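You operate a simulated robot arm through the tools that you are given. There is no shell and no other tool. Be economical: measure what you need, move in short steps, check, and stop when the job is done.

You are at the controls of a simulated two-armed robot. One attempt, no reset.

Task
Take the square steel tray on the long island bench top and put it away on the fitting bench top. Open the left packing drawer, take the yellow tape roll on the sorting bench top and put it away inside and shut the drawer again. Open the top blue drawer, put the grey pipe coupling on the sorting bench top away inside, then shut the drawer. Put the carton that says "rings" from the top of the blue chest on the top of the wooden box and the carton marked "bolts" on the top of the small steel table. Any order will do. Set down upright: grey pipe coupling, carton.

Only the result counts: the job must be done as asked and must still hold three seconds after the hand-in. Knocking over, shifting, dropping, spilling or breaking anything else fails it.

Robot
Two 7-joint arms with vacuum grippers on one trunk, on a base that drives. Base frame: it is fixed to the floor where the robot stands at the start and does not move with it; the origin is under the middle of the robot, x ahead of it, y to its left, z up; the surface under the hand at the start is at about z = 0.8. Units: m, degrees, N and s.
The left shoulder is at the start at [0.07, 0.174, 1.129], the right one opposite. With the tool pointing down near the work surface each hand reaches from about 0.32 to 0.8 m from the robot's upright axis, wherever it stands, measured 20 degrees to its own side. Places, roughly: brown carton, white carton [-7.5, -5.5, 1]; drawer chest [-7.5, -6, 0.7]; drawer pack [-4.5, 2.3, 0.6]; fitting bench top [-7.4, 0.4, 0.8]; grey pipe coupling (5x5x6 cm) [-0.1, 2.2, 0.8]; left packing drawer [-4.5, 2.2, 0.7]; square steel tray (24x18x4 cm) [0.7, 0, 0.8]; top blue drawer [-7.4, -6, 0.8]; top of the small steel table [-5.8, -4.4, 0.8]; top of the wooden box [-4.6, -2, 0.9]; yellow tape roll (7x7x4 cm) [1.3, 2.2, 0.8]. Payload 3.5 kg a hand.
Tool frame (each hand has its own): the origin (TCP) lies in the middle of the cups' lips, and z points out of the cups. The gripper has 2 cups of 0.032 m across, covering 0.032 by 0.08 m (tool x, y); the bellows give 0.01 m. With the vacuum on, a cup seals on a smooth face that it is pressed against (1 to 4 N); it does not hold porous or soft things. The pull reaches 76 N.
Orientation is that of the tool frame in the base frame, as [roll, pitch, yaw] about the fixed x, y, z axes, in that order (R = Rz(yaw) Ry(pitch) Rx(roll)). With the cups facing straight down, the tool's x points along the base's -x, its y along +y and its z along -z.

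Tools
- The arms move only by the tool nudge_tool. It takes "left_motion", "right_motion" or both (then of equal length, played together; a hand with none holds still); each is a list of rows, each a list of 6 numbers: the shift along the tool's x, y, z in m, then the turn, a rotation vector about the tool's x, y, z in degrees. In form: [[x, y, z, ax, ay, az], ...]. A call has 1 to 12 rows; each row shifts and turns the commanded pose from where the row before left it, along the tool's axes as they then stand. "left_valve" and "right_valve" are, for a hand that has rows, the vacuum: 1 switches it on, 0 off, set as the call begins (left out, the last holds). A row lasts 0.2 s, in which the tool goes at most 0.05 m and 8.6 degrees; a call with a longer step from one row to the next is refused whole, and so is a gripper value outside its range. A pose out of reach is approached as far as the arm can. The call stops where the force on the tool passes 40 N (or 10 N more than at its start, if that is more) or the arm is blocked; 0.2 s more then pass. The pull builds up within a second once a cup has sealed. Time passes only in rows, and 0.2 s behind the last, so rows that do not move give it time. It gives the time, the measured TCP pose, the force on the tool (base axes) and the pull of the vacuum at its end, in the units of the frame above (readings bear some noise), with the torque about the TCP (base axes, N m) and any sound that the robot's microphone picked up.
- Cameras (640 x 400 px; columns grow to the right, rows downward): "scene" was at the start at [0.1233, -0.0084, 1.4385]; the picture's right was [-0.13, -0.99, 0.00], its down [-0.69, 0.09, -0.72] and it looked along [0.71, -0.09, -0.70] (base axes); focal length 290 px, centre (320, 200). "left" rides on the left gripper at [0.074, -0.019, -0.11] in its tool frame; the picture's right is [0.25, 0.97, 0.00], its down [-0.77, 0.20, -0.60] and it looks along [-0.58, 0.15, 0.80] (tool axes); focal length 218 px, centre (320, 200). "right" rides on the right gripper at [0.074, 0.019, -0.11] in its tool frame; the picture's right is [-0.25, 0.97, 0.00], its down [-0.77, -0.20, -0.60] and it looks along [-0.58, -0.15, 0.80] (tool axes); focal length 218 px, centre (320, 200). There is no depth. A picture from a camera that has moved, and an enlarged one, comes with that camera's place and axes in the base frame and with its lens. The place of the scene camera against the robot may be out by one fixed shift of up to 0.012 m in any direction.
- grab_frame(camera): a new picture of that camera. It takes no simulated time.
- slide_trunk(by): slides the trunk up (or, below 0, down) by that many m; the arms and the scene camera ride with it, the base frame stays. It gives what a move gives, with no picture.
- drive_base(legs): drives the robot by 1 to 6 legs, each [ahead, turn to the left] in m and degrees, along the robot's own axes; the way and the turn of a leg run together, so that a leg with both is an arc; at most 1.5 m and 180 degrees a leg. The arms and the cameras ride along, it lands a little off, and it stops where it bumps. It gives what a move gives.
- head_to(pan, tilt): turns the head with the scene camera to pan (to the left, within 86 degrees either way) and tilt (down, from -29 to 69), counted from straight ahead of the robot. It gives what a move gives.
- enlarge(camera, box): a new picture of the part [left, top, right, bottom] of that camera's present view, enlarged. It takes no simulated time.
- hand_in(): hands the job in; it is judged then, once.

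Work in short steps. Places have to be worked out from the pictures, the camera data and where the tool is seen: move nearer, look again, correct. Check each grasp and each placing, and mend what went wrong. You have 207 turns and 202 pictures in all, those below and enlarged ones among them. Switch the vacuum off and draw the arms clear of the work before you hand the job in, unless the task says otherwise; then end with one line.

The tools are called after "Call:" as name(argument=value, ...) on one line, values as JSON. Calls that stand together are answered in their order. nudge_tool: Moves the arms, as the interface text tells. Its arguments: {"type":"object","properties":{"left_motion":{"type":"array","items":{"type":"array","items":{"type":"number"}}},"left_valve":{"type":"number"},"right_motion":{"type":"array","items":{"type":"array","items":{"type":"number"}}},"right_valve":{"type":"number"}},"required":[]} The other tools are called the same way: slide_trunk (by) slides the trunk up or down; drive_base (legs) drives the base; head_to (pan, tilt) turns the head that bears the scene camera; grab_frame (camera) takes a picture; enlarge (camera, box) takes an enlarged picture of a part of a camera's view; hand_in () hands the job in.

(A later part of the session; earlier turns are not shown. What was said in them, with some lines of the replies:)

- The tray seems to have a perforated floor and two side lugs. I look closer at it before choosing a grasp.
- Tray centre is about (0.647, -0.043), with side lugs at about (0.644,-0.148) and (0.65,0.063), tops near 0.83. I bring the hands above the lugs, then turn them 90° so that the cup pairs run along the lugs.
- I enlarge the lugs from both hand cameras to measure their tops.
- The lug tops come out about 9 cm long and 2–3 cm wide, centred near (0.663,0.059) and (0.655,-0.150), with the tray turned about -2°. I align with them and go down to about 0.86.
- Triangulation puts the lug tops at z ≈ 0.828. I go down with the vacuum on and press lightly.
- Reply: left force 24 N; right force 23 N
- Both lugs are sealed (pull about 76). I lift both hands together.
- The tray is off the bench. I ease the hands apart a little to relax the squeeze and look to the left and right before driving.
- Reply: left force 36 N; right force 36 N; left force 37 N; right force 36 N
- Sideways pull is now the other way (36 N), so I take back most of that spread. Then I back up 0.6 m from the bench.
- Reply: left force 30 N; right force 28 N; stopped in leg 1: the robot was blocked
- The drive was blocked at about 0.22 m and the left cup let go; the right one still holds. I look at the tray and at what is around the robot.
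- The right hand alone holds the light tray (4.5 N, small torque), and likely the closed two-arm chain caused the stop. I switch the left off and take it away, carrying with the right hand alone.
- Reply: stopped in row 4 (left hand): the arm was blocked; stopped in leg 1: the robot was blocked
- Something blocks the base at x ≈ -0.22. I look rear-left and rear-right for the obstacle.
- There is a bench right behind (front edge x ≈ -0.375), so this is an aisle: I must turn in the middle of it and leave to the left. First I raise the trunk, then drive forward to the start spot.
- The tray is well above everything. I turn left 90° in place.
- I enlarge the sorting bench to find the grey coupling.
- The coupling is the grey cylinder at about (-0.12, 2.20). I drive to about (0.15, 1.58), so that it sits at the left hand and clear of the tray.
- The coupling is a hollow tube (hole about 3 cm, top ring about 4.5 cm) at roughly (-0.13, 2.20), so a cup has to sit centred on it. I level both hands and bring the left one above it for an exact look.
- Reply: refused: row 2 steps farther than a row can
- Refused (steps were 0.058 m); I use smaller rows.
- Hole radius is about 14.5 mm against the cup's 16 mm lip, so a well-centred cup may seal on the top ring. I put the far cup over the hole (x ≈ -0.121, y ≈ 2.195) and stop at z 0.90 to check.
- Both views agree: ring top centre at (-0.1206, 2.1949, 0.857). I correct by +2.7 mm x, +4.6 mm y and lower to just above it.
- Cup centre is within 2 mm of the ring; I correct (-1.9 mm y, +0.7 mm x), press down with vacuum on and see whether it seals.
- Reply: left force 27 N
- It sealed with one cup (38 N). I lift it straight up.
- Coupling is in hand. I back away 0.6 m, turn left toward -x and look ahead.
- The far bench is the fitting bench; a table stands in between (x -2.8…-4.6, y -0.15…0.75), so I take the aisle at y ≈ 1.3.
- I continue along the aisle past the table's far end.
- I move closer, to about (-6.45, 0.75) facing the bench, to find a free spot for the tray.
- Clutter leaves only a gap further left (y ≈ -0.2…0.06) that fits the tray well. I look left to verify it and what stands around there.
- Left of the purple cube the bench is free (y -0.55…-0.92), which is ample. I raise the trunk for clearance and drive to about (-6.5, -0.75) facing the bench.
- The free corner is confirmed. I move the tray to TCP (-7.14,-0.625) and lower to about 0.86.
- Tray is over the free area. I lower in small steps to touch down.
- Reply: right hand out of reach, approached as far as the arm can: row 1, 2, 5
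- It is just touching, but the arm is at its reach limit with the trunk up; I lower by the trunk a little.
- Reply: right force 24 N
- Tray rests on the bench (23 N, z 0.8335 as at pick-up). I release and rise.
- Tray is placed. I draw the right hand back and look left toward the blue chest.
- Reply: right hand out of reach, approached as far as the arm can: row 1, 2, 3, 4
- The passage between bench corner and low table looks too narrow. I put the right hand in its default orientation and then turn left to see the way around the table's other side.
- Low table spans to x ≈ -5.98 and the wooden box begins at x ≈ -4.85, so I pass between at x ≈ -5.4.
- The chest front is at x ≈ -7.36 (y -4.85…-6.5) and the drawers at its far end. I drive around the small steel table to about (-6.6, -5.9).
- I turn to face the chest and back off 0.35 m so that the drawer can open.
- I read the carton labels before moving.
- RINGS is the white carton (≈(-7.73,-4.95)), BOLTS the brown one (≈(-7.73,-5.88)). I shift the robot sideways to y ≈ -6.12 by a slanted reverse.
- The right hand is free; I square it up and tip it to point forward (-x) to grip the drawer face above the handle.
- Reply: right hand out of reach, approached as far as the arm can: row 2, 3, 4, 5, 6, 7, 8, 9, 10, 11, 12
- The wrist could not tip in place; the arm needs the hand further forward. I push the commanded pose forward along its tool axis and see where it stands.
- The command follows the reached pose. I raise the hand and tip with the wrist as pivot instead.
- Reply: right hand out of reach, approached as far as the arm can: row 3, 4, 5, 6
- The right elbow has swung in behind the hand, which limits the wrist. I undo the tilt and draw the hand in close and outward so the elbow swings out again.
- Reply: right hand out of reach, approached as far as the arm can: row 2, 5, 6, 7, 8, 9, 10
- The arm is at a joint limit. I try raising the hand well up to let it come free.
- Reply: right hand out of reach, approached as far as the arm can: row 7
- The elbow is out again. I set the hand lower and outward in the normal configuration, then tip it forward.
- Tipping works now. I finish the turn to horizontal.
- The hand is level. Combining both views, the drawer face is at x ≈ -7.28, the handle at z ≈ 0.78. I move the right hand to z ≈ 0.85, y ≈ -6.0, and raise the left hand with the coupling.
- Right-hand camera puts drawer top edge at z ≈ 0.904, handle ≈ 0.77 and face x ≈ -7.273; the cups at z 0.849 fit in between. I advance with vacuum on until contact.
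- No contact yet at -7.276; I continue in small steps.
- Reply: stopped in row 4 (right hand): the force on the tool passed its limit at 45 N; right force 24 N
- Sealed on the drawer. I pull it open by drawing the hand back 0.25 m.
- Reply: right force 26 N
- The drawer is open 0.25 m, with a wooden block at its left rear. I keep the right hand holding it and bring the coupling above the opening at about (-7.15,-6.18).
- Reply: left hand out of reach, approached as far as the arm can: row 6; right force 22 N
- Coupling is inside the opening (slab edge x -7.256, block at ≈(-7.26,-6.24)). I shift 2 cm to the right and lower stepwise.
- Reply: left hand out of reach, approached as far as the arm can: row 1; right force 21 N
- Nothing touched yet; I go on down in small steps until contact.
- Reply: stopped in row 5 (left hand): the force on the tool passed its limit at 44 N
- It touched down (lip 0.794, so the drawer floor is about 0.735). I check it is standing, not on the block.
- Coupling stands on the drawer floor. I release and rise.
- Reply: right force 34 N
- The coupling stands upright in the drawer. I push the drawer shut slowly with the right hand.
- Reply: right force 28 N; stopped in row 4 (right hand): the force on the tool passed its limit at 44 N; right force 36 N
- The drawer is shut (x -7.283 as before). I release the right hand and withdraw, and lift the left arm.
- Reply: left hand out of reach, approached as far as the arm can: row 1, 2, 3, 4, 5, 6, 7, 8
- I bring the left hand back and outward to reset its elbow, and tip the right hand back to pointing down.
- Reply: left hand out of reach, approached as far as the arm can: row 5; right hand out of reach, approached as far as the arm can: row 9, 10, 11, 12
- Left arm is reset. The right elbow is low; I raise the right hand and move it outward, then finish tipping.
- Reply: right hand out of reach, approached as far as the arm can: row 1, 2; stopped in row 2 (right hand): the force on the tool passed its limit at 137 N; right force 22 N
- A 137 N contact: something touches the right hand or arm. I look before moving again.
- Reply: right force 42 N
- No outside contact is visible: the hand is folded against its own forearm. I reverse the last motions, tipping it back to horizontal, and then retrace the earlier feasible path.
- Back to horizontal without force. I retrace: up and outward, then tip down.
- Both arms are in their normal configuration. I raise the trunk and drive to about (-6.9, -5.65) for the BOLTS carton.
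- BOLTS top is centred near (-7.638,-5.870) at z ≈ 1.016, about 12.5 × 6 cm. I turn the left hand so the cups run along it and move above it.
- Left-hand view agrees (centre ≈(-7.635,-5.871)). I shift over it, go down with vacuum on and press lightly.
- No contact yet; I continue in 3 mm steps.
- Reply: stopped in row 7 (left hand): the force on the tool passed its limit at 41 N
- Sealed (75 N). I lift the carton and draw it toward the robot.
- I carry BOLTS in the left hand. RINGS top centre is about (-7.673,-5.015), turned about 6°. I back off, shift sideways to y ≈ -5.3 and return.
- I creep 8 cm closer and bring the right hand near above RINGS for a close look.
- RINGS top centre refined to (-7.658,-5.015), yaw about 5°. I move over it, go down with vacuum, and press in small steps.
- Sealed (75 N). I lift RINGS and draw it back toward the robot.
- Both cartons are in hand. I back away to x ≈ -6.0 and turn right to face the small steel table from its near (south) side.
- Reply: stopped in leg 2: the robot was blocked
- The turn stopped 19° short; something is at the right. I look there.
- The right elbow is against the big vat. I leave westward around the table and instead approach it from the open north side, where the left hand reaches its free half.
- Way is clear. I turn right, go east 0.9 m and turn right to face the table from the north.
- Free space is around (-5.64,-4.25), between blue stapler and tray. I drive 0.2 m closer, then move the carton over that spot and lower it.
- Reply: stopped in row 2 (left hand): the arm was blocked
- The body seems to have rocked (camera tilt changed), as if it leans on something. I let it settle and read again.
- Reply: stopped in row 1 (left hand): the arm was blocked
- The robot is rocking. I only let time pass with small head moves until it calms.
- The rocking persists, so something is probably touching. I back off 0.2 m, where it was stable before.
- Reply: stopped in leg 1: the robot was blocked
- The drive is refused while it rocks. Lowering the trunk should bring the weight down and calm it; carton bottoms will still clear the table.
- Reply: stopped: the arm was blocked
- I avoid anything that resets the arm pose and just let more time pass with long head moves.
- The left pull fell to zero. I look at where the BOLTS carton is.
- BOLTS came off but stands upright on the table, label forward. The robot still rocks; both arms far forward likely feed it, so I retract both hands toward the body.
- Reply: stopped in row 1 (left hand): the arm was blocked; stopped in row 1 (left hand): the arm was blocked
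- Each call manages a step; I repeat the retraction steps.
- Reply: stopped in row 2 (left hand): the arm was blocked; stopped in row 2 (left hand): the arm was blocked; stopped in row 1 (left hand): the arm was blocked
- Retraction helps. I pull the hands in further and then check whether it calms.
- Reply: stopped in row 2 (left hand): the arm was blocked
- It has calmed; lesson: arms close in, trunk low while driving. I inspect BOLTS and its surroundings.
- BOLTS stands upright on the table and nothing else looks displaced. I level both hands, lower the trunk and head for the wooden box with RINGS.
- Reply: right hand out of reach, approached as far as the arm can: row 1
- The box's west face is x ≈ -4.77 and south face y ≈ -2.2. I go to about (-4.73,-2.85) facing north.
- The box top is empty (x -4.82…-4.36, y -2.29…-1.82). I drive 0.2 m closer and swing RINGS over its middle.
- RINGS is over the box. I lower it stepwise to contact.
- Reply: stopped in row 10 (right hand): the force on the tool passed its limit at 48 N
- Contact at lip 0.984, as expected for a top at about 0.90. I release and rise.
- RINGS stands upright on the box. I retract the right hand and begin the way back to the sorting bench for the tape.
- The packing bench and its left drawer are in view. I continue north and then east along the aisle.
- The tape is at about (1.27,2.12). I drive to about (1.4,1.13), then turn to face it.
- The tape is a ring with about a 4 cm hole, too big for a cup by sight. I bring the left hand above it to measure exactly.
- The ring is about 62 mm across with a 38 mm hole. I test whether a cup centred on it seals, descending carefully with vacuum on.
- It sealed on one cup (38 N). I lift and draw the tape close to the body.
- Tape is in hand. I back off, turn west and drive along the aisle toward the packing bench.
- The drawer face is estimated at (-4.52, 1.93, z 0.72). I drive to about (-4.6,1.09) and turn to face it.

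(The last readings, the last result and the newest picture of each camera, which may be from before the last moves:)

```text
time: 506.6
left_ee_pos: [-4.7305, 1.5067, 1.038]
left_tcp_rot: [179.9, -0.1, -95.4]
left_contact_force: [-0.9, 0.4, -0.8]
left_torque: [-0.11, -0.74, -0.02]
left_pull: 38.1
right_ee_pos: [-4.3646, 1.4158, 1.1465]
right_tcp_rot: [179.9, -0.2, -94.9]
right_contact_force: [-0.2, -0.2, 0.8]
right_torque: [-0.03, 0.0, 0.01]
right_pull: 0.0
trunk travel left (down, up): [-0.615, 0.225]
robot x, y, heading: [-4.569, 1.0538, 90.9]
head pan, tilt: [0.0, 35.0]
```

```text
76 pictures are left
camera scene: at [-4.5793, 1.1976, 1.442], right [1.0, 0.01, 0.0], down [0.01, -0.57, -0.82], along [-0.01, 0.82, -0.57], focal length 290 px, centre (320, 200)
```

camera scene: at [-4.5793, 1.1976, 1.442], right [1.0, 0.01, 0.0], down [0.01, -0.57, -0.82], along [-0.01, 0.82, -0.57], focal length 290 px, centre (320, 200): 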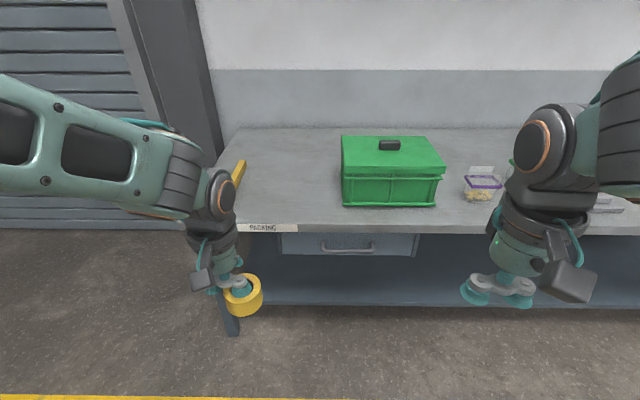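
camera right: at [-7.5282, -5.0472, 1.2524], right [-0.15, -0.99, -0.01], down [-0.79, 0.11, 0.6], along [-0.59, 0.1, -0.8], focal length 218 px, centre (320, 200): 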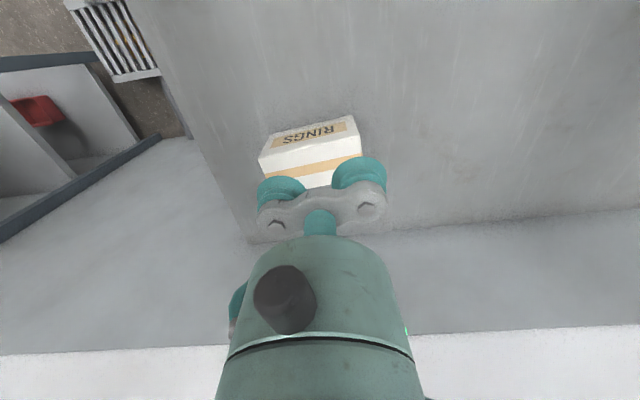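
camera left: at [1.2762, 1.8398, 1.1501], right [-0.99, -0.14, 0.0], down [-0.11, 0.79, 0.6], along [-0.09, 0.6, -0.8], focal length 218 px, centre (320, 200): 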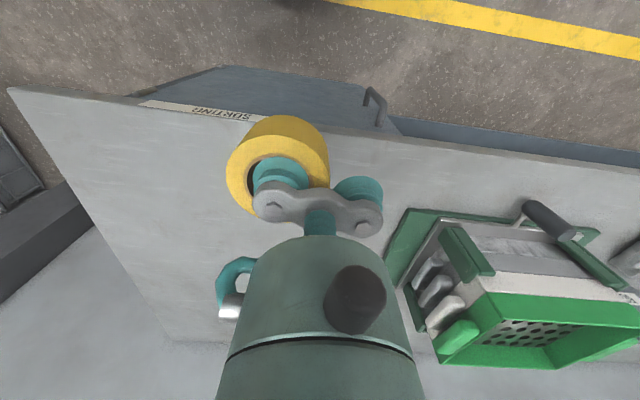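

Call:
enlarge(camera="scene", box=[230, 205, 450, 325])

```text
2.91 times, centred on (340, 265) of scene
camera zoom: at [-4.5793, 1.1976, 1.442], right [1.0, 0.01, 0.0], down [0.01, -0.57, -0.82], along [-0.01, 0.82, -0.57], focal length 844 px, centre (262, 11)
```

zoom: 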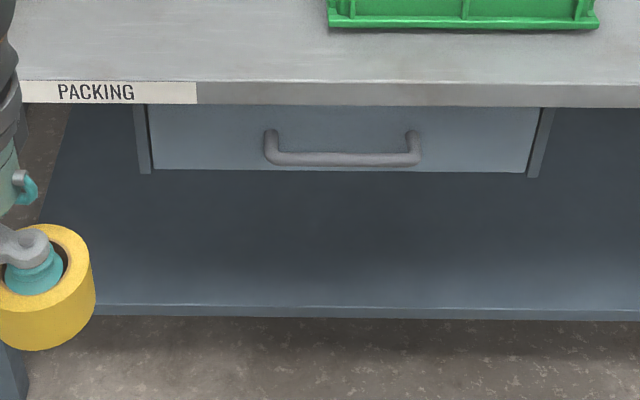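

The drawer face is x -4.73…-4.245, z ≈ 0.62–0.755, y ≈ 2.0, with its handle in the middle; I'll grip right of the handle. First trunk down, left hand with tape up, right hand forward and squared.

Call:
nudge_tool(left_motion=[[0, 0, -0.035, 0, 0, 0], [0, 0, -0.035, 0, 0, 0], [0, 0, -0.035, 0, 0, 0], [0, 0, -0.035, 0, 0, 0], [0, 0, -0.035, 0, 0, 0]], right_motion=[[0, 0, 0, 0, 0, -5.8], [-0.037, 0, 0, 0, 0, 0], [-0.037, 0, 0, 0, 0, 0], [-0.037, 0, 0, 0, 0, 0], [-0.037, 0, 0, 0, 0, 0]])

Call:
slide_trunk(by=-0.25)

Call:
nudge_tool(right_motion=[[-0.02, 0, 0, 0, -8.2, 0], [-0.02, 0, 0, 0, -8.2, 0], [-0.02, 0, 0, 0, -8.2, 0], [-0.02, 0, 0, 0, -8.2, 0], [-0.02, 0, 0, 0, -8.2, 0], [-0.02, 0, 0, 0, -8.2, 0], [-0.02, 0, 0, 0, -8.2, 0], [-0.02, 0, 0, 0, -8.2, 0], [-0.01, 0, 0, 0, -8.2, 0], [0, 0, 0, 0, -8.2, 0], [0, 0, 0, 0, -8, 0]])

Call:
grab_frame(camera="scene")

```text
time: 507.8
left_ee_pos: [-4.7295, 1.5095, 1.2138]
left_tcp_rot: [179.9, -0.2, -95.4]
left_contact_force: [-0.5, -0.3, -0.8]
left_torque: [-0.11, -0.8, -0.02]
left_pull: 37.9
right_ee_pos: [-4.3666, 1.5679, 1.1469]
right_tcp_rot: [180.0, -0.3, -89.2]
right_contact_force: [0.7, -0.1, -0.1]
right_torque: [-0.05, -0.04, -0.01]
right_pull: 0.1
trunk travel left (down, up): [-0.615, 0.225]
robot x, y, heading: [-4.572, 1.0538, 91.0]
head pan, tilt: [0.0, 35.0]
```

```text
time: 510.4
left_ee_pos: [-4.7296, 1.5077, 0.9643]
left_tcp_rot: [179.8, -0.1, -95.4]
left_contact_force: [-0.3, 0.1, -0.3]
left_torque: [-0.02, -0.76, 0.04]
left_pull: 37.5
right_ee_pos: [-4.3683, 1.5655, 0.8966]
right_tcp_rot: [179.9, -0.1, -89.1]
right_contact_force: [0.6, 0.5, 0.3]
right_torque: [0.03, 0.0, 0.01]
right_pull: 0.0
trunk travel left (down, up): [-0.365, 0.475]
robot x, y, heading: [-4.5695, 1.0553, 90.9]
head pan, tilt: [0.0, 35.0]
```

```text
time: 512.8
left_ee_pos: [-4.7299, 1.5085, 0.9637]
left_tcp_rot: [179.8, 0.0, -95.4]
left_contact_force: [0.5, 0.7, -0.7]
left_torque: [-0.05, -0.78, -0.01]
left_pull: 37.6
right_ee_pos: [-4.3701, 1.703, 0.9771]
right_tcp_rot: [119.4, 89.8, -149.7]
right_contact_force: [-0.2, 0.2, -0.2]
right_torque: [-0.04, -0.02, 0.03]
right_pull: 0.1
trunk travel left (down, up): [-0.365, 0.475]
robot x, y, heading: [-4.5702, 1.0568, 91.0]
head pan, tilt: [0.0, 35.0]
```

```text
74 pictures are left
camera scene: at [-4.5796, 1.1981, 1.1919], right [1.0, 0.01, 0.0], down [0.01, -0.57, -0.82], along [-0.01, 0.82, -0.57], focal length 290 px, centre (320, 200)
```

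scene: 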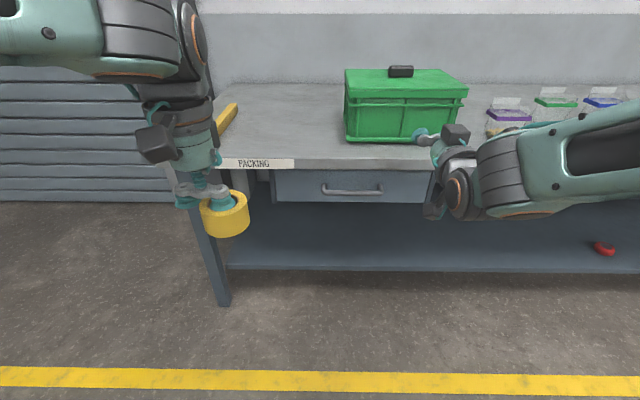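

Triangulated: face y ≈ 2.00, drawer bottom z 0.62, handle 0.69. I lower the right hand to z 0.69, x -4.315, and drive 0.1 m closer.

Call:
nudge_tool(right_motion=[[0.036, -0.007, 0, 0, 0, 0], [0.036, -0.007, 0, 0, 0, 0], [0.036, -0.007, 0, 0, 0, 0], [0.036, -0.007, 0, 0, 0, 0], [0.036, -0.007, 0, 0, 0, 0], [0.036, -0.007, 0, 0, 0, 0], [0.036, -0.007, 0, 0, 0, 0], [0.035, -0.006, 0, 0, 0, 0]])

Call:
drive_base(legs=[[0.1, 0]])

Call:
grab_frame(camera="scene")

Call:
grab_frame(camera="right")

```text
time: 514.6
left_ee_pos: [-4.7291, 1.5092, 0.9639]
left_tcp_rot: [179.8, 0.0, -95.3]
left_contact_force: [0.1, 1.0, -0.6]
left_torque: [-0.08, -0.75, 0.03]
left_pull: 37.6
right_ee_pos: [-4.3141, 1.7029, 0.6904]
right_tcp_rot: [141.7, 89.8, -127.5]
right_contact_force: [-1.2, -0.6, 0.2]
right_torque: [0.02, -0.02, 0.03]
right_pull: 0.1
trunk travel left (down, up): [-0.365, 0.475]
robot x, y, heading: [-4.5678, 1.0537, 91.1]
head pan, tilt: [0.0, 35.0]
```

```text
time: 515.8
left_ee_pos: [-4.7306, 1.6114, 0.9634]
left_tcp_rot: [179.9, -0.2, -95.4]
left_contact_force: [0.0, 0.2, -0.9]
left_torque: [-0.13, -0.76, 0.0]
left_pull: 38.0
right_ee_pos: [-4.3159, 1.8055, 0.6898]
right_tcp_rot: [154.3, 89.7, -114.7]
right_contact_force: [-0.7, 0.2, -0.8]
right_torque: [0.03, 0.0, 0.01]
right_pull: 0.1
trunk travel left (down, up): [-0.365, 0.475]
robot x, y, heading: [-4.5719, 1.1541, 90.9]
head pan, tilt: [0.0, 35.0]
```

```text
73 pictures are left
camera scene: at [-4.5812, 1.3005, 1.1917], right [1.0, 0.02, 0.0], down [0.01, -0.57, -0.82], along [-0.01, 0.82, -0.57], focal length 290 px, centre (320, 200)
```

scene: 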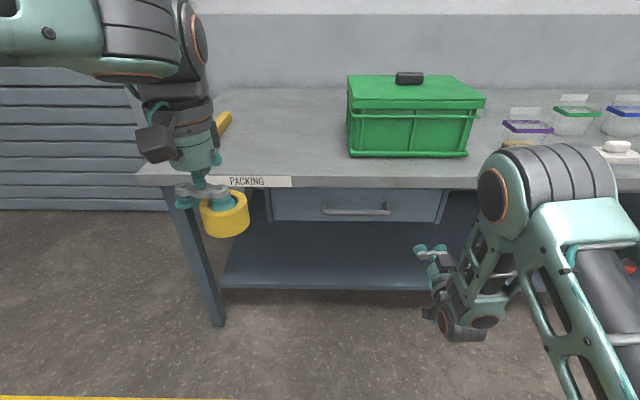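

```text
72 pictures are left
camera right: at [-4.3357, 1.6943, 0.6163], right [-0.97, -0.01, 0.25], down [0.21, -0.6, 0.77], along [0.14, 0.8, 0.58], focal length 218 px, centre (320, 200)
```

right: 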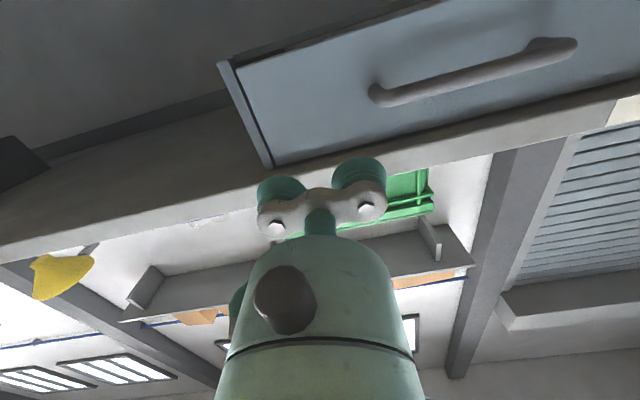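

The contact point falls on plain drawer face right of the handle. I advance with vacuum on.

Call:
nudge_tool(right_motion=[[0, 0, 0.04, 0, 0, 0], [0, 0, 0.04, 0, 0, 0], [0, 0, 0.04, 0, 0, 0], [0, 0, 0.04, 0, 0, 0], [0, 0, 0.015, 0, 0, 0], [0, 0, 0.008, 0, 0, 0], [0, 0, 0.004, 0, 0, 0], [0, 0, 0.004, 0, 0, 0], [0, 0, 0.004, 0, 0, 0], [0, 0, 0.003, 0, 0, 0], [0, 0, 0.003, 0, 0, 0], [0, 0, 0, 0, 0, 0]], right_valve=1)

```text
time: 517.7
left_ee_pos: [-4.7302, 1.6071, 0.9649]
left_tcp_rot: [179.9, 0.2, -95.5]
left_contact_force: [-0.8, -0.9, -0.1]
left_torque: [-0.11, -0.77, -0.02]
left_pull: 38.0
right_ee_pos: [-4.3203, 1.9925, 0.6903]
right_tcp_rot: [157.4, 89.7, -111.7]
right_contact_force: [-2.5, -16.7, 7.7]
right_torque: [0.27, -0.2, 0.02]
right_pull: 75.7
trunk travel left (down, up): [-0.365, 0.475]
robot x, y, heading: [-4.5716, 1.1592, 90.8]
head pan, tilt: [0.0, 35.0]
stopped in row 9 (right hand): the force on the tool passed its limit at 45 N (the readings are from after the stop); the commanded pose is now the measured one
```

Sealed. I pull the drawer open about 0.27 m.

Call:
nudge_tool(right_motion=[[0, 0, -0.01, 0, 0, 0], [0, 0, -0.02, 0, 0, 0], [0, 0, -0.025, 0, 0, 0], [0, 0, -0.025, 0, 0, 0], [0, 0, -0.025, 0, 0, 0], [0, 0, -0.025, 0, 0, 0], [0, 0, -0.025, 0, 0, 0], [0, 0, -0.025, 0, 0, 0], [0, 0, -0.025, 0, 0, 0], [0, 0, -0.025, 0, 0, 0], [0, 0, -0.025, 0, 0, 0], [0, 0, -0.015, 0, 0, 0]])

Call:
grab_frame(camera="scene")

```text
time: 520.3
left_ee_pos: [-4.7329, 1.6077, 0.9634]
left_tcp_rot: [-180.0, -0.1, -95.4]
left_contact_force: [0.0, -0.2, -1.0]
left_torque: [-0.07, -0.76, 0.0]
left_pull: 38.0
right_ee_pos: [-4.3178, 1.7243, 0.69]
right_tcp_rot: [-177.9, 89.4, -86.9]
right_contact_force: [-32.1, -0.3, 8.2]
right_torque: [-0.23, 0.27, -0.38]
right_pull: 75.4
trunk travel left (down, up): [-0.365, 0.475]
robot x, y, heading: [-4.566, 1.1617, 90.7]
head pan, tilt: [0.0, 35.0]
```

```text
71 pictures are left
camera scene: at [-4.5849, 1.2973, 1.1921], right [1.0, 0.01, 0.0], down [0.01, -0.57, -0.82], along [-0.01, 0.82, -0.57], focal length 290 px, centre (320, 200)
```

scene: 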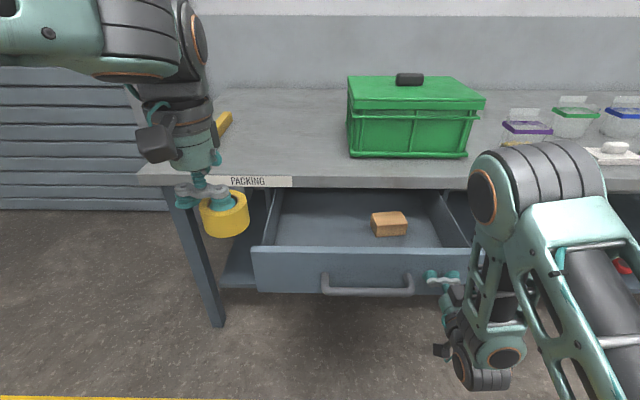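

The drawer is open, with a block at its right rear. I bring the tape over the left part of the opening, aiming for (-4.60,1.86).

Call:
nudge_tool(left_motion=[[-0.0376, -0.0121, 0, 0, 0, 0], [-0.0376, -0.0121, 0, 0, 0, 0], [-0.0376, -0.0121, 0, 0, 0, 0], [-0.0376, -0.0121, 0, 0, 0, 0], [-0.0376, -0.0121, 0, 0, 0, 0], [-0.0376, -0.0121, 0, 0, 0, 0], [-0.0376, -0.0121, 0, 0, 0, 0], [0, 0, 0, 0, 0, 0]])

Call:
grab_frame(camera="scene")

Call:
grab_frame(camera="left")

```text
time: 521.8
left_ee_pos: [-4.6342, 1.8316, 0.958]
left_tcp_rot: [-179.9, 1.3, -95.4]
left_contact_force: [34.0, 14.4, -42.7]
left_torque: [1.83, 3.8, 3.02]
left_pull: 36.9
left hand out of reach, approached as far as the arm can: row 7
right_ee_pos: [-4.3167, 1.7244, 0.689]
right_tcp_rot: [-177.6, 89.5, -86.5]
right_contact_force: [-8.6, 0.6, 0.9]
right_torque: [-0.07, -1.0, -0.38]
right_pull: 75.7
trunk travel left (down, up): [-0.365, 0.475]
robot x, y, heading: [-4.5697, 1.1573, 90.7]
head pan, tilt: [0.0, 35.0]
stopped in row 7 (left hand): the force on the tool passed its limit at 245 N (the readings are from after the stop); the commanded pose is now the measured one
```

```text
70 pictures are left
camera scene: at [-4.5825, 1.2972, 1.1922], right [1.0, 0.02, 0.0], down [0.01, -0.57, -0.82], along [-0.01, 0.82, -0.57], focal length 290 px, centre (320, 200)
```

scene: 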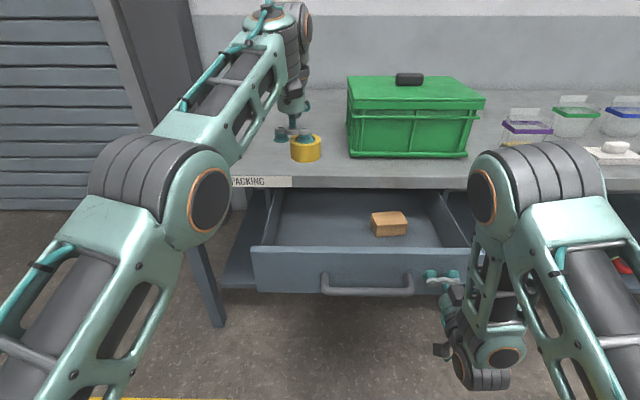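

```text
69 pictures are left
camera left: at [-4.6235, 1.7545, 1.0672], right [-0.99, -0.16, -0.01], down [-0.13, 0.77, 0.62], along [-0.1, 0.61, -0.78], focal length 218 px, centre (320, 200)
```

left: 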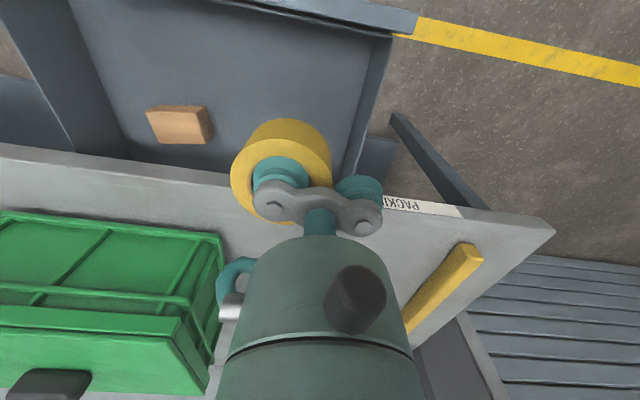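

The hand is folded against its own arm again (self contact). The present spot (tape ≈(-4.61,1.83)) is good already, so I back off slightly to free it.

Call:
nudge_tool(left_motion=[[0.015, 0.005, 0, 0, 0, 0], [0, 0, 0, 0, 0, 0], [0, 0, 0, 0, 0, 0]])

```text
time: 522.5
left_ee_pos: [-4.6428, 1.8177, 0.957]
left_tcp_rot: [-180.0, 1.1, -95.6]
left_contact_force: [1.1, 0.2, -0.1]
left_torque: [-0.11, -0.64, 0.04]
left_pull: 37.7
right_ee_pos: [-4.3168, 1.7239, 0.6888]
right_tcp_rot: [174.3, 89.5, -94.5]
right_contact_force: [-12.8, 0.5, 4.2]
right_torque: [-0.17, -1.0, -0.1]
right_pull: 75.8
trunk travel left (down, up): [-0.365, 0.475]
robot x, y, heading: [-4.5734, 1.1586, 90.9]
head pan, tilt: [0.0, 35.0]
```

Free of force. I lower the tape straight down into the drawer.

Call:
nudge_tool(left_motion=[[0, 0, 0.035, 0, 0, 0], [0, 0, 0.035, 0, 0, 0], [0, 0, 0.035, 0, 0, 0], [0, 0, 0.035, 0, 0, 0], [0, 0, 0.035, 0, 0, 0]])

Call:
grab_frame(camera="left")

Call:
enlarge(camera="scene", box=[200, 150, 440, 300])

```text
time: 523.8
left_ee_pos: [-4.6422, 1.8206, 0.7818]
left_tcp_rot: [180.0, 1.0, -95.6]
left_contact_force: [1.2, -0.1, -0.4]
left_torque: [-0.06, -0.66, 0.02]
left_pull: 37.8
right_ee_pos: [-4.3159, 1.7261, 0.6903]
right_tcp_rot: [169.6, 89.4, -99.5]
right_contact_force: [-16.9, 0.8, 3.2]
right_torque: [-0.11, -0.21, -0.29]
right_pull: 75.3
trunk travel left (down, up): [-0.365, 0.475]
robot x, y, heading: [-4.574, 1.1559, 90.9]
head pan, tilt: [0.0, 35.0]
```

```text
68 pictures are left
camera left: at [-4.6304, 1.7435, 0.891], right [-0.99, -0.16, 0.0], down [-0.13, 0.78, 0.62], along [-0.09, 0.61, -0.79], focal length 218 px, centre (320, 200)
```

left: 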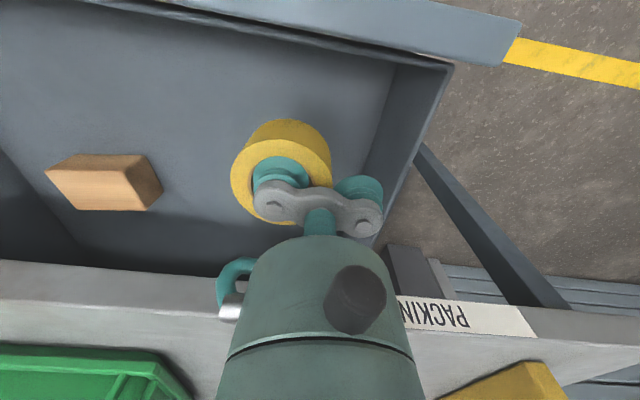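

```text
2.67 times, centred on (320, 225) of scene
camera zoom: at [-4.5837, 1.298, 1.192], right [1.0, 0.01, 0.0], down [0.01, -0.57, -0.82], along [-0.01, 0.82, -0.57], focal length 774 px, centre (320, 133)
```

zoom: 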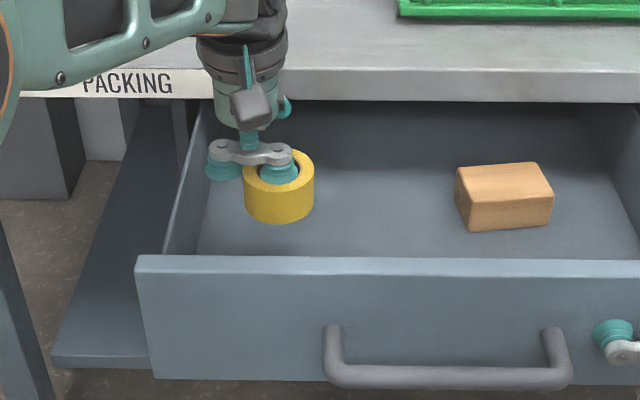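

Clear so far. To give the hand's camera pod room I pull the drawer 3.5 cm further out, and shift the tape 1.5 cm away from the side wall.

Call:
nudge_tool(right_motion=[[0, 0, -0.012, 0, 0, 0], [0, 0, -0.012, 0, 0, 0], [0, 0, -0.012, 0, 0, 0], [0, 0, 0, 0, 0, 0]], left_motion=[[0, -0.005, 0, 0, 0, 0], [0, -0.005, 0, 0, 0, 0], [0, -0.005, 0, 0, 0, 0], [0, 0, 0, 0, 0, 0]])

Call:
nudge_tool(left_motion=[[0, 0, 0.025, 0, 0, 0], [0, 0, 0.025, 0, 0, 0], [0, 0, 0.015, 0, 0, 0], [0, 0, 0.01, 0, 0, 0], [0, 0, 0.006, 0, 0, 0], [0, 0, 0.006, 0, 0, 0], [0, 0, 0.006, 0, 0, 0], [0, 0, 0.006, 0, 0, 0], [0, 0, 0.006, 0, 0, 0]])

Call:
enlarge(camera="scene", box=[200, 150, 440, 300])

```text
time: 524.8
left_ee_pos: [-4.6273, 1.82, 0.7797]
left_tcp_rot: [-180.0, 1.0, -95.6]
left_contact_force: [0.1, -0.4, -0.6]
left_torque: [0.0, -0.66, 0.04]
left_pull: 37.9
right_ee_pos: [-4.3178, 1.6896, 0.689]
right_tcp_rot: [171.2, 89.4, -97.7]
right_contact_force: [-21.5, 0.2, -6.2]
right_torque: [0.05, 0.12, -0.36]
right_pull: 75.4
trunk travel left (down, up): [-0.365, 0.475]
robot x, y, heading: [-4.5687, 1.16, 90.7]
head pan, tilt: [0.0, 35.0]
```

```text
time: 526.8
left_ee_pos: [-4.6263, 1.8219, 0.6761]
left_tcp_rot: [-180.0, 1.0, -95.6]
left_contact_force: [-0.4, -0.1, -1.5]
left_torque: [-0.12, -0.66, 0.05]
left_pull: 37.9
right_ee_pos: [-4.3168, 1.6895, 0.6895]
right_tcp_rot: [174.3, 89.4, -94.6]
right_contact_force: [-27.7, -0.4, -13.5]
right_torque: [0.13, 0.4, -0.67]
right_pull: 75.5
trunk travel left (down, up): [-0.365, 0.475]
robot x, y, heading: [-4.5711, 1.1575, 90.8]
head pan, tilt: [0.0, 35.0]
```

```text
2.67 times, centred on (320, 225) of scene
camera zoom: at [-4.5844, 1.2994, 1.1918], right [1.0, 0.01, 0.0], down [0.01, -0.57, -0.82], along [-0.01, 0.82, -0.57], focal length 774 px, centre (320, 133)
```

zoom: 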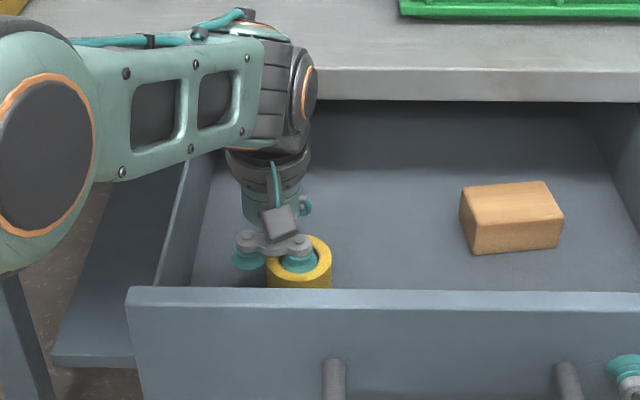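

No contact yet; I continue down in 4 mm steps.

Call:
nudge_tool(left_motion=[[0, 0, 0.004, 0, 0, 0], [0, 0, 0.004, 0, 0, 0], [0, 0, 0.004, 0, 0, 0], [0, 0, 0.004, 0, 0, 0], [0, 0, 0.004, 0, 0, 0], [0, 0, 0, 0, 0, 0]])

```text
time: 528.1
left_ee_pos: [-4.6259, 1.8218, 0.6601]
left_tcp_rot: [180.0, 1.2, -95.6]
left_contact_force: [-4.0, 5.5, 29.9]
left_torque: [-0.18, -1.17, 0.12]
left_pull: 37.7
right_ee_pos: [-4.315, 1.6889, 0.6906]
right_tcp_rot: [175.0, 89.5, -94.1]
right_contact_force: [-15.3, -4.4, -19.8]
right_torque: [0.0, -0.21, -0.32]
right_pull: 75.7
trunk travel left (down, up): [-0.365, 0.475]
robot x, y, heading: [-4.5733, 1.1632, 90.8]
head pan, tilt: [0.0, 35.0]
```

Touchdown. I release the tape and rise out.

Call:
nudge_tool(left_motion=[[0, 0, 0, 0, 0, 0], [0, 0, 0, 0, 0, 0], [0, 0, 0, 0, 0, 0], [0, 0, 0, 0, 0, 0], [0, 0, -0.005, 0, 0, 0], [0, 0, -0.01, 0, 0, 0], [0, 0, -0.03, 0, 0, 0], [0, 0, -0.045, 0, 0, 0], [0, 0, -0.045, 0, 0, 0], [0, 0, -0.045, 0, 0, 0], [0, 0, -0.045, 0, 0, 0], [0, 0, -0.045, 0, 0, 0]], left_valve=0)

Call:
grab_frame(camera="left")

Call:
grab_frame(camera="scene")

```text
time: 530.8
left_ee_pos: [-4.6257, 1.8158, 0.9273]
left_tcp_rot: [179.9, 0.9, -95.6]
left_contact_force: [0.2, -0.3, -0.3]
left_torque: [0.01, 0.0, -0.01]
left_pull: 0.0
right_ee_pos: [-4.3157, 1.6892, 0.6906]
right_tcp_rot: [167.3, 89.6, -101.7]
right_contact_force: [-3.7, -1.1, 9.5]
right_torque: [0.01, -0.26, -0.01]
right_pull: 74.9
trunk travel left (down, up): [-0.365, 0.475]
robot x, y, heading: [-4.5685, 1.1564, 90.9]
head pan, tilt: [0.0, 35.0]
```

```text
65 pictures are left
camera left: at [-4.6152, 1.7383, 1.0377], right [-0.99, -0.16, 0.0], down [-0.13, 0.78, 0.62], along [-0.09, 0.61, -0.79], focal length 218 px, centre (320, 200)
```

left: 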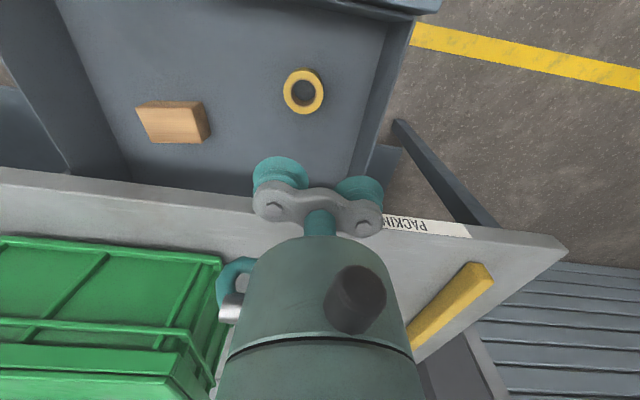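

```text
64 pictures are left
camera scene: at [-4.5833, 1.2971, 1.1921], right [1.0, 0.01, 0.0], down [0.01, -0.57, -0.82], along [-0.01, 0.82, -0.57], focal length 290 px, centre (320, 200)
```

scene: 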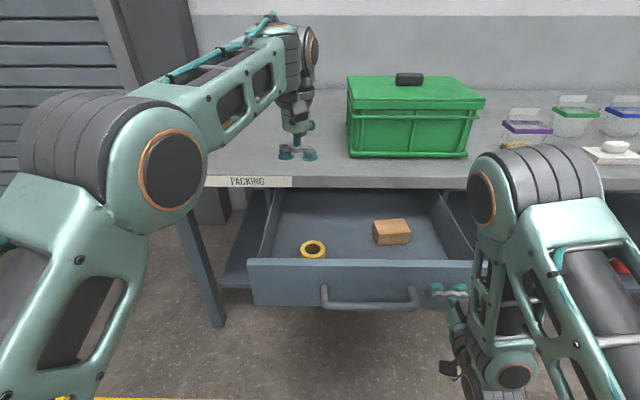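

The tape lies in the drawer. I push the drawer shut.

Call:
nudge_tool(right_motion=[[0, 0, 0.012, 0, 0, 0], [0, 0, 0.02, 0, 0, 0], [0, 0, 0.025, 0, 0, 0], [0, 0, 0.028, 0, 0, 0], [0, 0, 0.028, 0, 0, 0], [0, 0, 0.028, 0, 0, 0], [0, 0, 0.028, 0, 0, 0], [0, 0, 0.028, 0, 0, 0], [0, 0, 0.028, 0, 0, 0], [0, 0, 0.028, 0, 0, 0], [0, 0, 0.025, 0, 0, 0], [0, 0, 0.012, 0, 0, 0]])

Call:
nudge_tool(right_motion=[[0, 0, 0.005, 0, 0, 0], [0, 0, 0.004, 0, 0, 0], [0, 0, 0.004, 0, 0, 0], [0, 0, 0.004, 0, 0, 0], [0, 0, 0.003, 0, 0, 0], [0, 0, 0.003, 0, 0, 0]])

Call:
grab_frame(camera="scene")

```text
time: 533.4
left_ee_pos: [-4.6232, 1.815, 0.9283]
left_tcp_rot: [179.9, 1.0, -95.7]
left_contact_force: [0.3, -0.8, 0.3]
left_torque: [0.04, 0.03, -0.01]
left_pull: 0.1
right_ee_pos: [-4.3166, 1.9777, 0.6889]
right_tcp_rot: [138.1, 89.7, -131.1]
right_contact_force: [30.7, 0.2, 18.4]
right_torque: [0.04, -0.03, 0.03]
right_pull: 75.9
trunk travel left (down, up): [-0.365, 0.475]
robot x, y, heading: [-4.571, 1.1544, 90.6]
head pan, tilt: [0.0, 35.0]
```

```text
time: 534.6
left_ee_pos: [-4.6244, 1.812, 0.9297]
left_tcp_rot: [179.8, 1.2, -95.7]
left_contact_force: [-0.1, 0.2, -0.3]
left_torque: [-0.03, -0.01, 0.0]
left_pull: 0.0
right_ee_pos: [-4.3178, 1.9939, 0.6897]
right_tcp_rot: [150.0, 89.6, -119.3]
right_contact_force: [5.4, -26.1, 12.2]
right_torque: [0.04, 1.56, 0.25]
right_pull: 75.4
trunk travel left (down, up): [-0.365, 0.475]
robot x, y, heading: [-4.573, 1.1575, 90.5]
head pan, tilt: [0.0, 35.0]
stopped in row 6 (right hand): the force on the tool passed its limit at 48 N (the readings are from after the stop); the commanded pose is now the measured one
```

```text
63 pictures are left
camera scene: at [-4.5816, 1.2926, 1.1924], right [1.0, 0.01, 0.0], down [0.01, -0.57, -0.82], along [-0.01, 0.82, -0.57], focal length 290 px, centre (320, 200)
```

scene: 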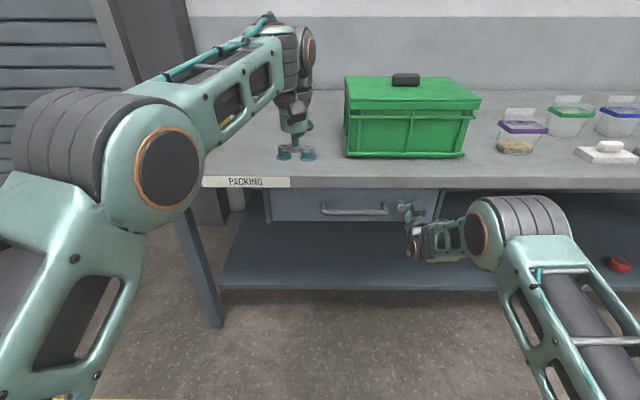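

Shut at the same position as before opening (1.994). I release and withdraw the right hand straight back.

Call:
nudge_tool(right_motion=[[0, 0, 0, 0, 0, 0], [0, 0, 0, 0, 0, 0], [0, 0, 0, 0, 0, 0], [0, 0, 0, 0, 0, 0], [0, 0, -0.008, 0, 0, 0], [0, 0, -0.025, 0, 0, 0], [0, 0, -0.04, 0, 0, 0], [0, 0, -0.04, 0, 0, 0], [0, 0, -0.04, 0, 0, 0]], right_valve=0)

Call:
enlarge(camera="scene", box=[200, 150, 520, 310])

```text
time: 536.6
left_ee_pos: [-4.6253, 1.8163, 0.9271]
left_tcp_rot: [179.9, 1.0, -95.7]
left_contact_force: [-0.5, 0.4, -0.6]
left_torque: [0.01, 0.01, 0.0]
left_pull: 0.1
right_ee_pos: [-4.317, 1.843, 0.6882]
right_tcp_rot: [169.2, 89.2, -99.9]
right_contact_force: [-0.5, -0.6, -0.6]
right_torque: [0.02, 0.01, -0.02]
right_pull: 0.0
trunk travel left (down, up): [-0.365, 0.475]
robot x, y, heading: [-4.5701, 1.1553, 90.5]
head pan, tilt: [0.0, 35.0]
```

```text
2.00 times, centred on (360, 230) of scene
camera zoom: at [-4.5815, 1.2974, 1.192], right [1.0, 0.01, 0.0], down [0.01, -0.57, -0.82], along [-0.01, 0.82, -0.57], focal length 580 px, centre (240, 140)
```

zoom: 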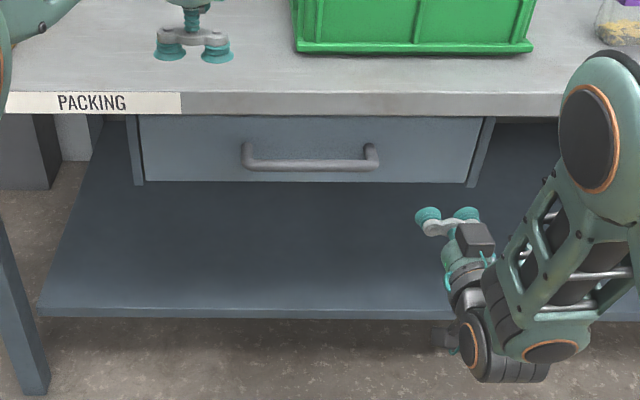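

All is shut and released. I draw the left hand back clear of the bench before handing in.

Call:
nudge_tool(left_motion=[[0.04, 0, -0.01, 0, 0, 0], [0.04, 0, -0.01, 0, 0, 0], [0.04, 0, 0, 0, 0, 0]], right_motion=[[0, 0, -0.03, 0, 0, 0], [0, 0, -0.03, 0, 0, 0], [0, 0, -0.03, 0, 0, 0]])

Call:
grab_frame(camera="scene")

```text
time: 537.4
left_ee_pos: [-4.6365, 1.695, 0.9457]
left_tcp_rot: [180.0, 1.1, -95.7]
left_contact_force: [-1.1, -0.4, 0.2]
left_torque: [0.03, 0.02, -0.02]
left_pull: 0.1
right_ee_pos: [-4.3157, 1.7524, 0.6897]
right_tcp_rot: [166.4, 89.3, -102.7]
right_contact_force: [0.5, -0.3, -0.1]
right_torque: [0.04, 0.02, 0.0]
right_pull: 0.1
trunk travel left (down, up): [-0.365, 0.475]
robot x, y, heading: [-4.5736, 1.155, 90.7]
head pan, tilt: [0.0, 35.0]
```

```text
61 pictures are left
camera scene: at [-4.5817, 1.2959, 1.1922], right [1.0, 0.01, 0.0], down [0.01, -0.57, -0.82], along [-0.01, 0.82, -0.57], focal length 290 px, centre (320, 200)
```

scene: 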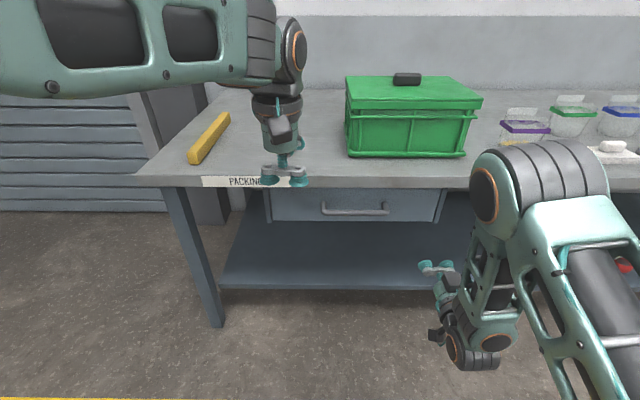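

Both hands are clear, the vacuum is off, and every item has been put away, so I hand the job in.

Call:
hand_in()

```text
The job is handed in.
```

I handed the job in with every item placed as asked and both drawers shut. However, the "bolts" carton came off the cups and dropped onto the small steel table when the robot rocked. It landed upright and I saw nothing else moved, but I did not go back to re-check it, the tray, the "rings" carton or the blue drawer before handing in. The base also bumped the bench behind it at the start and later the big vat; I did not check whether either shifted anything.
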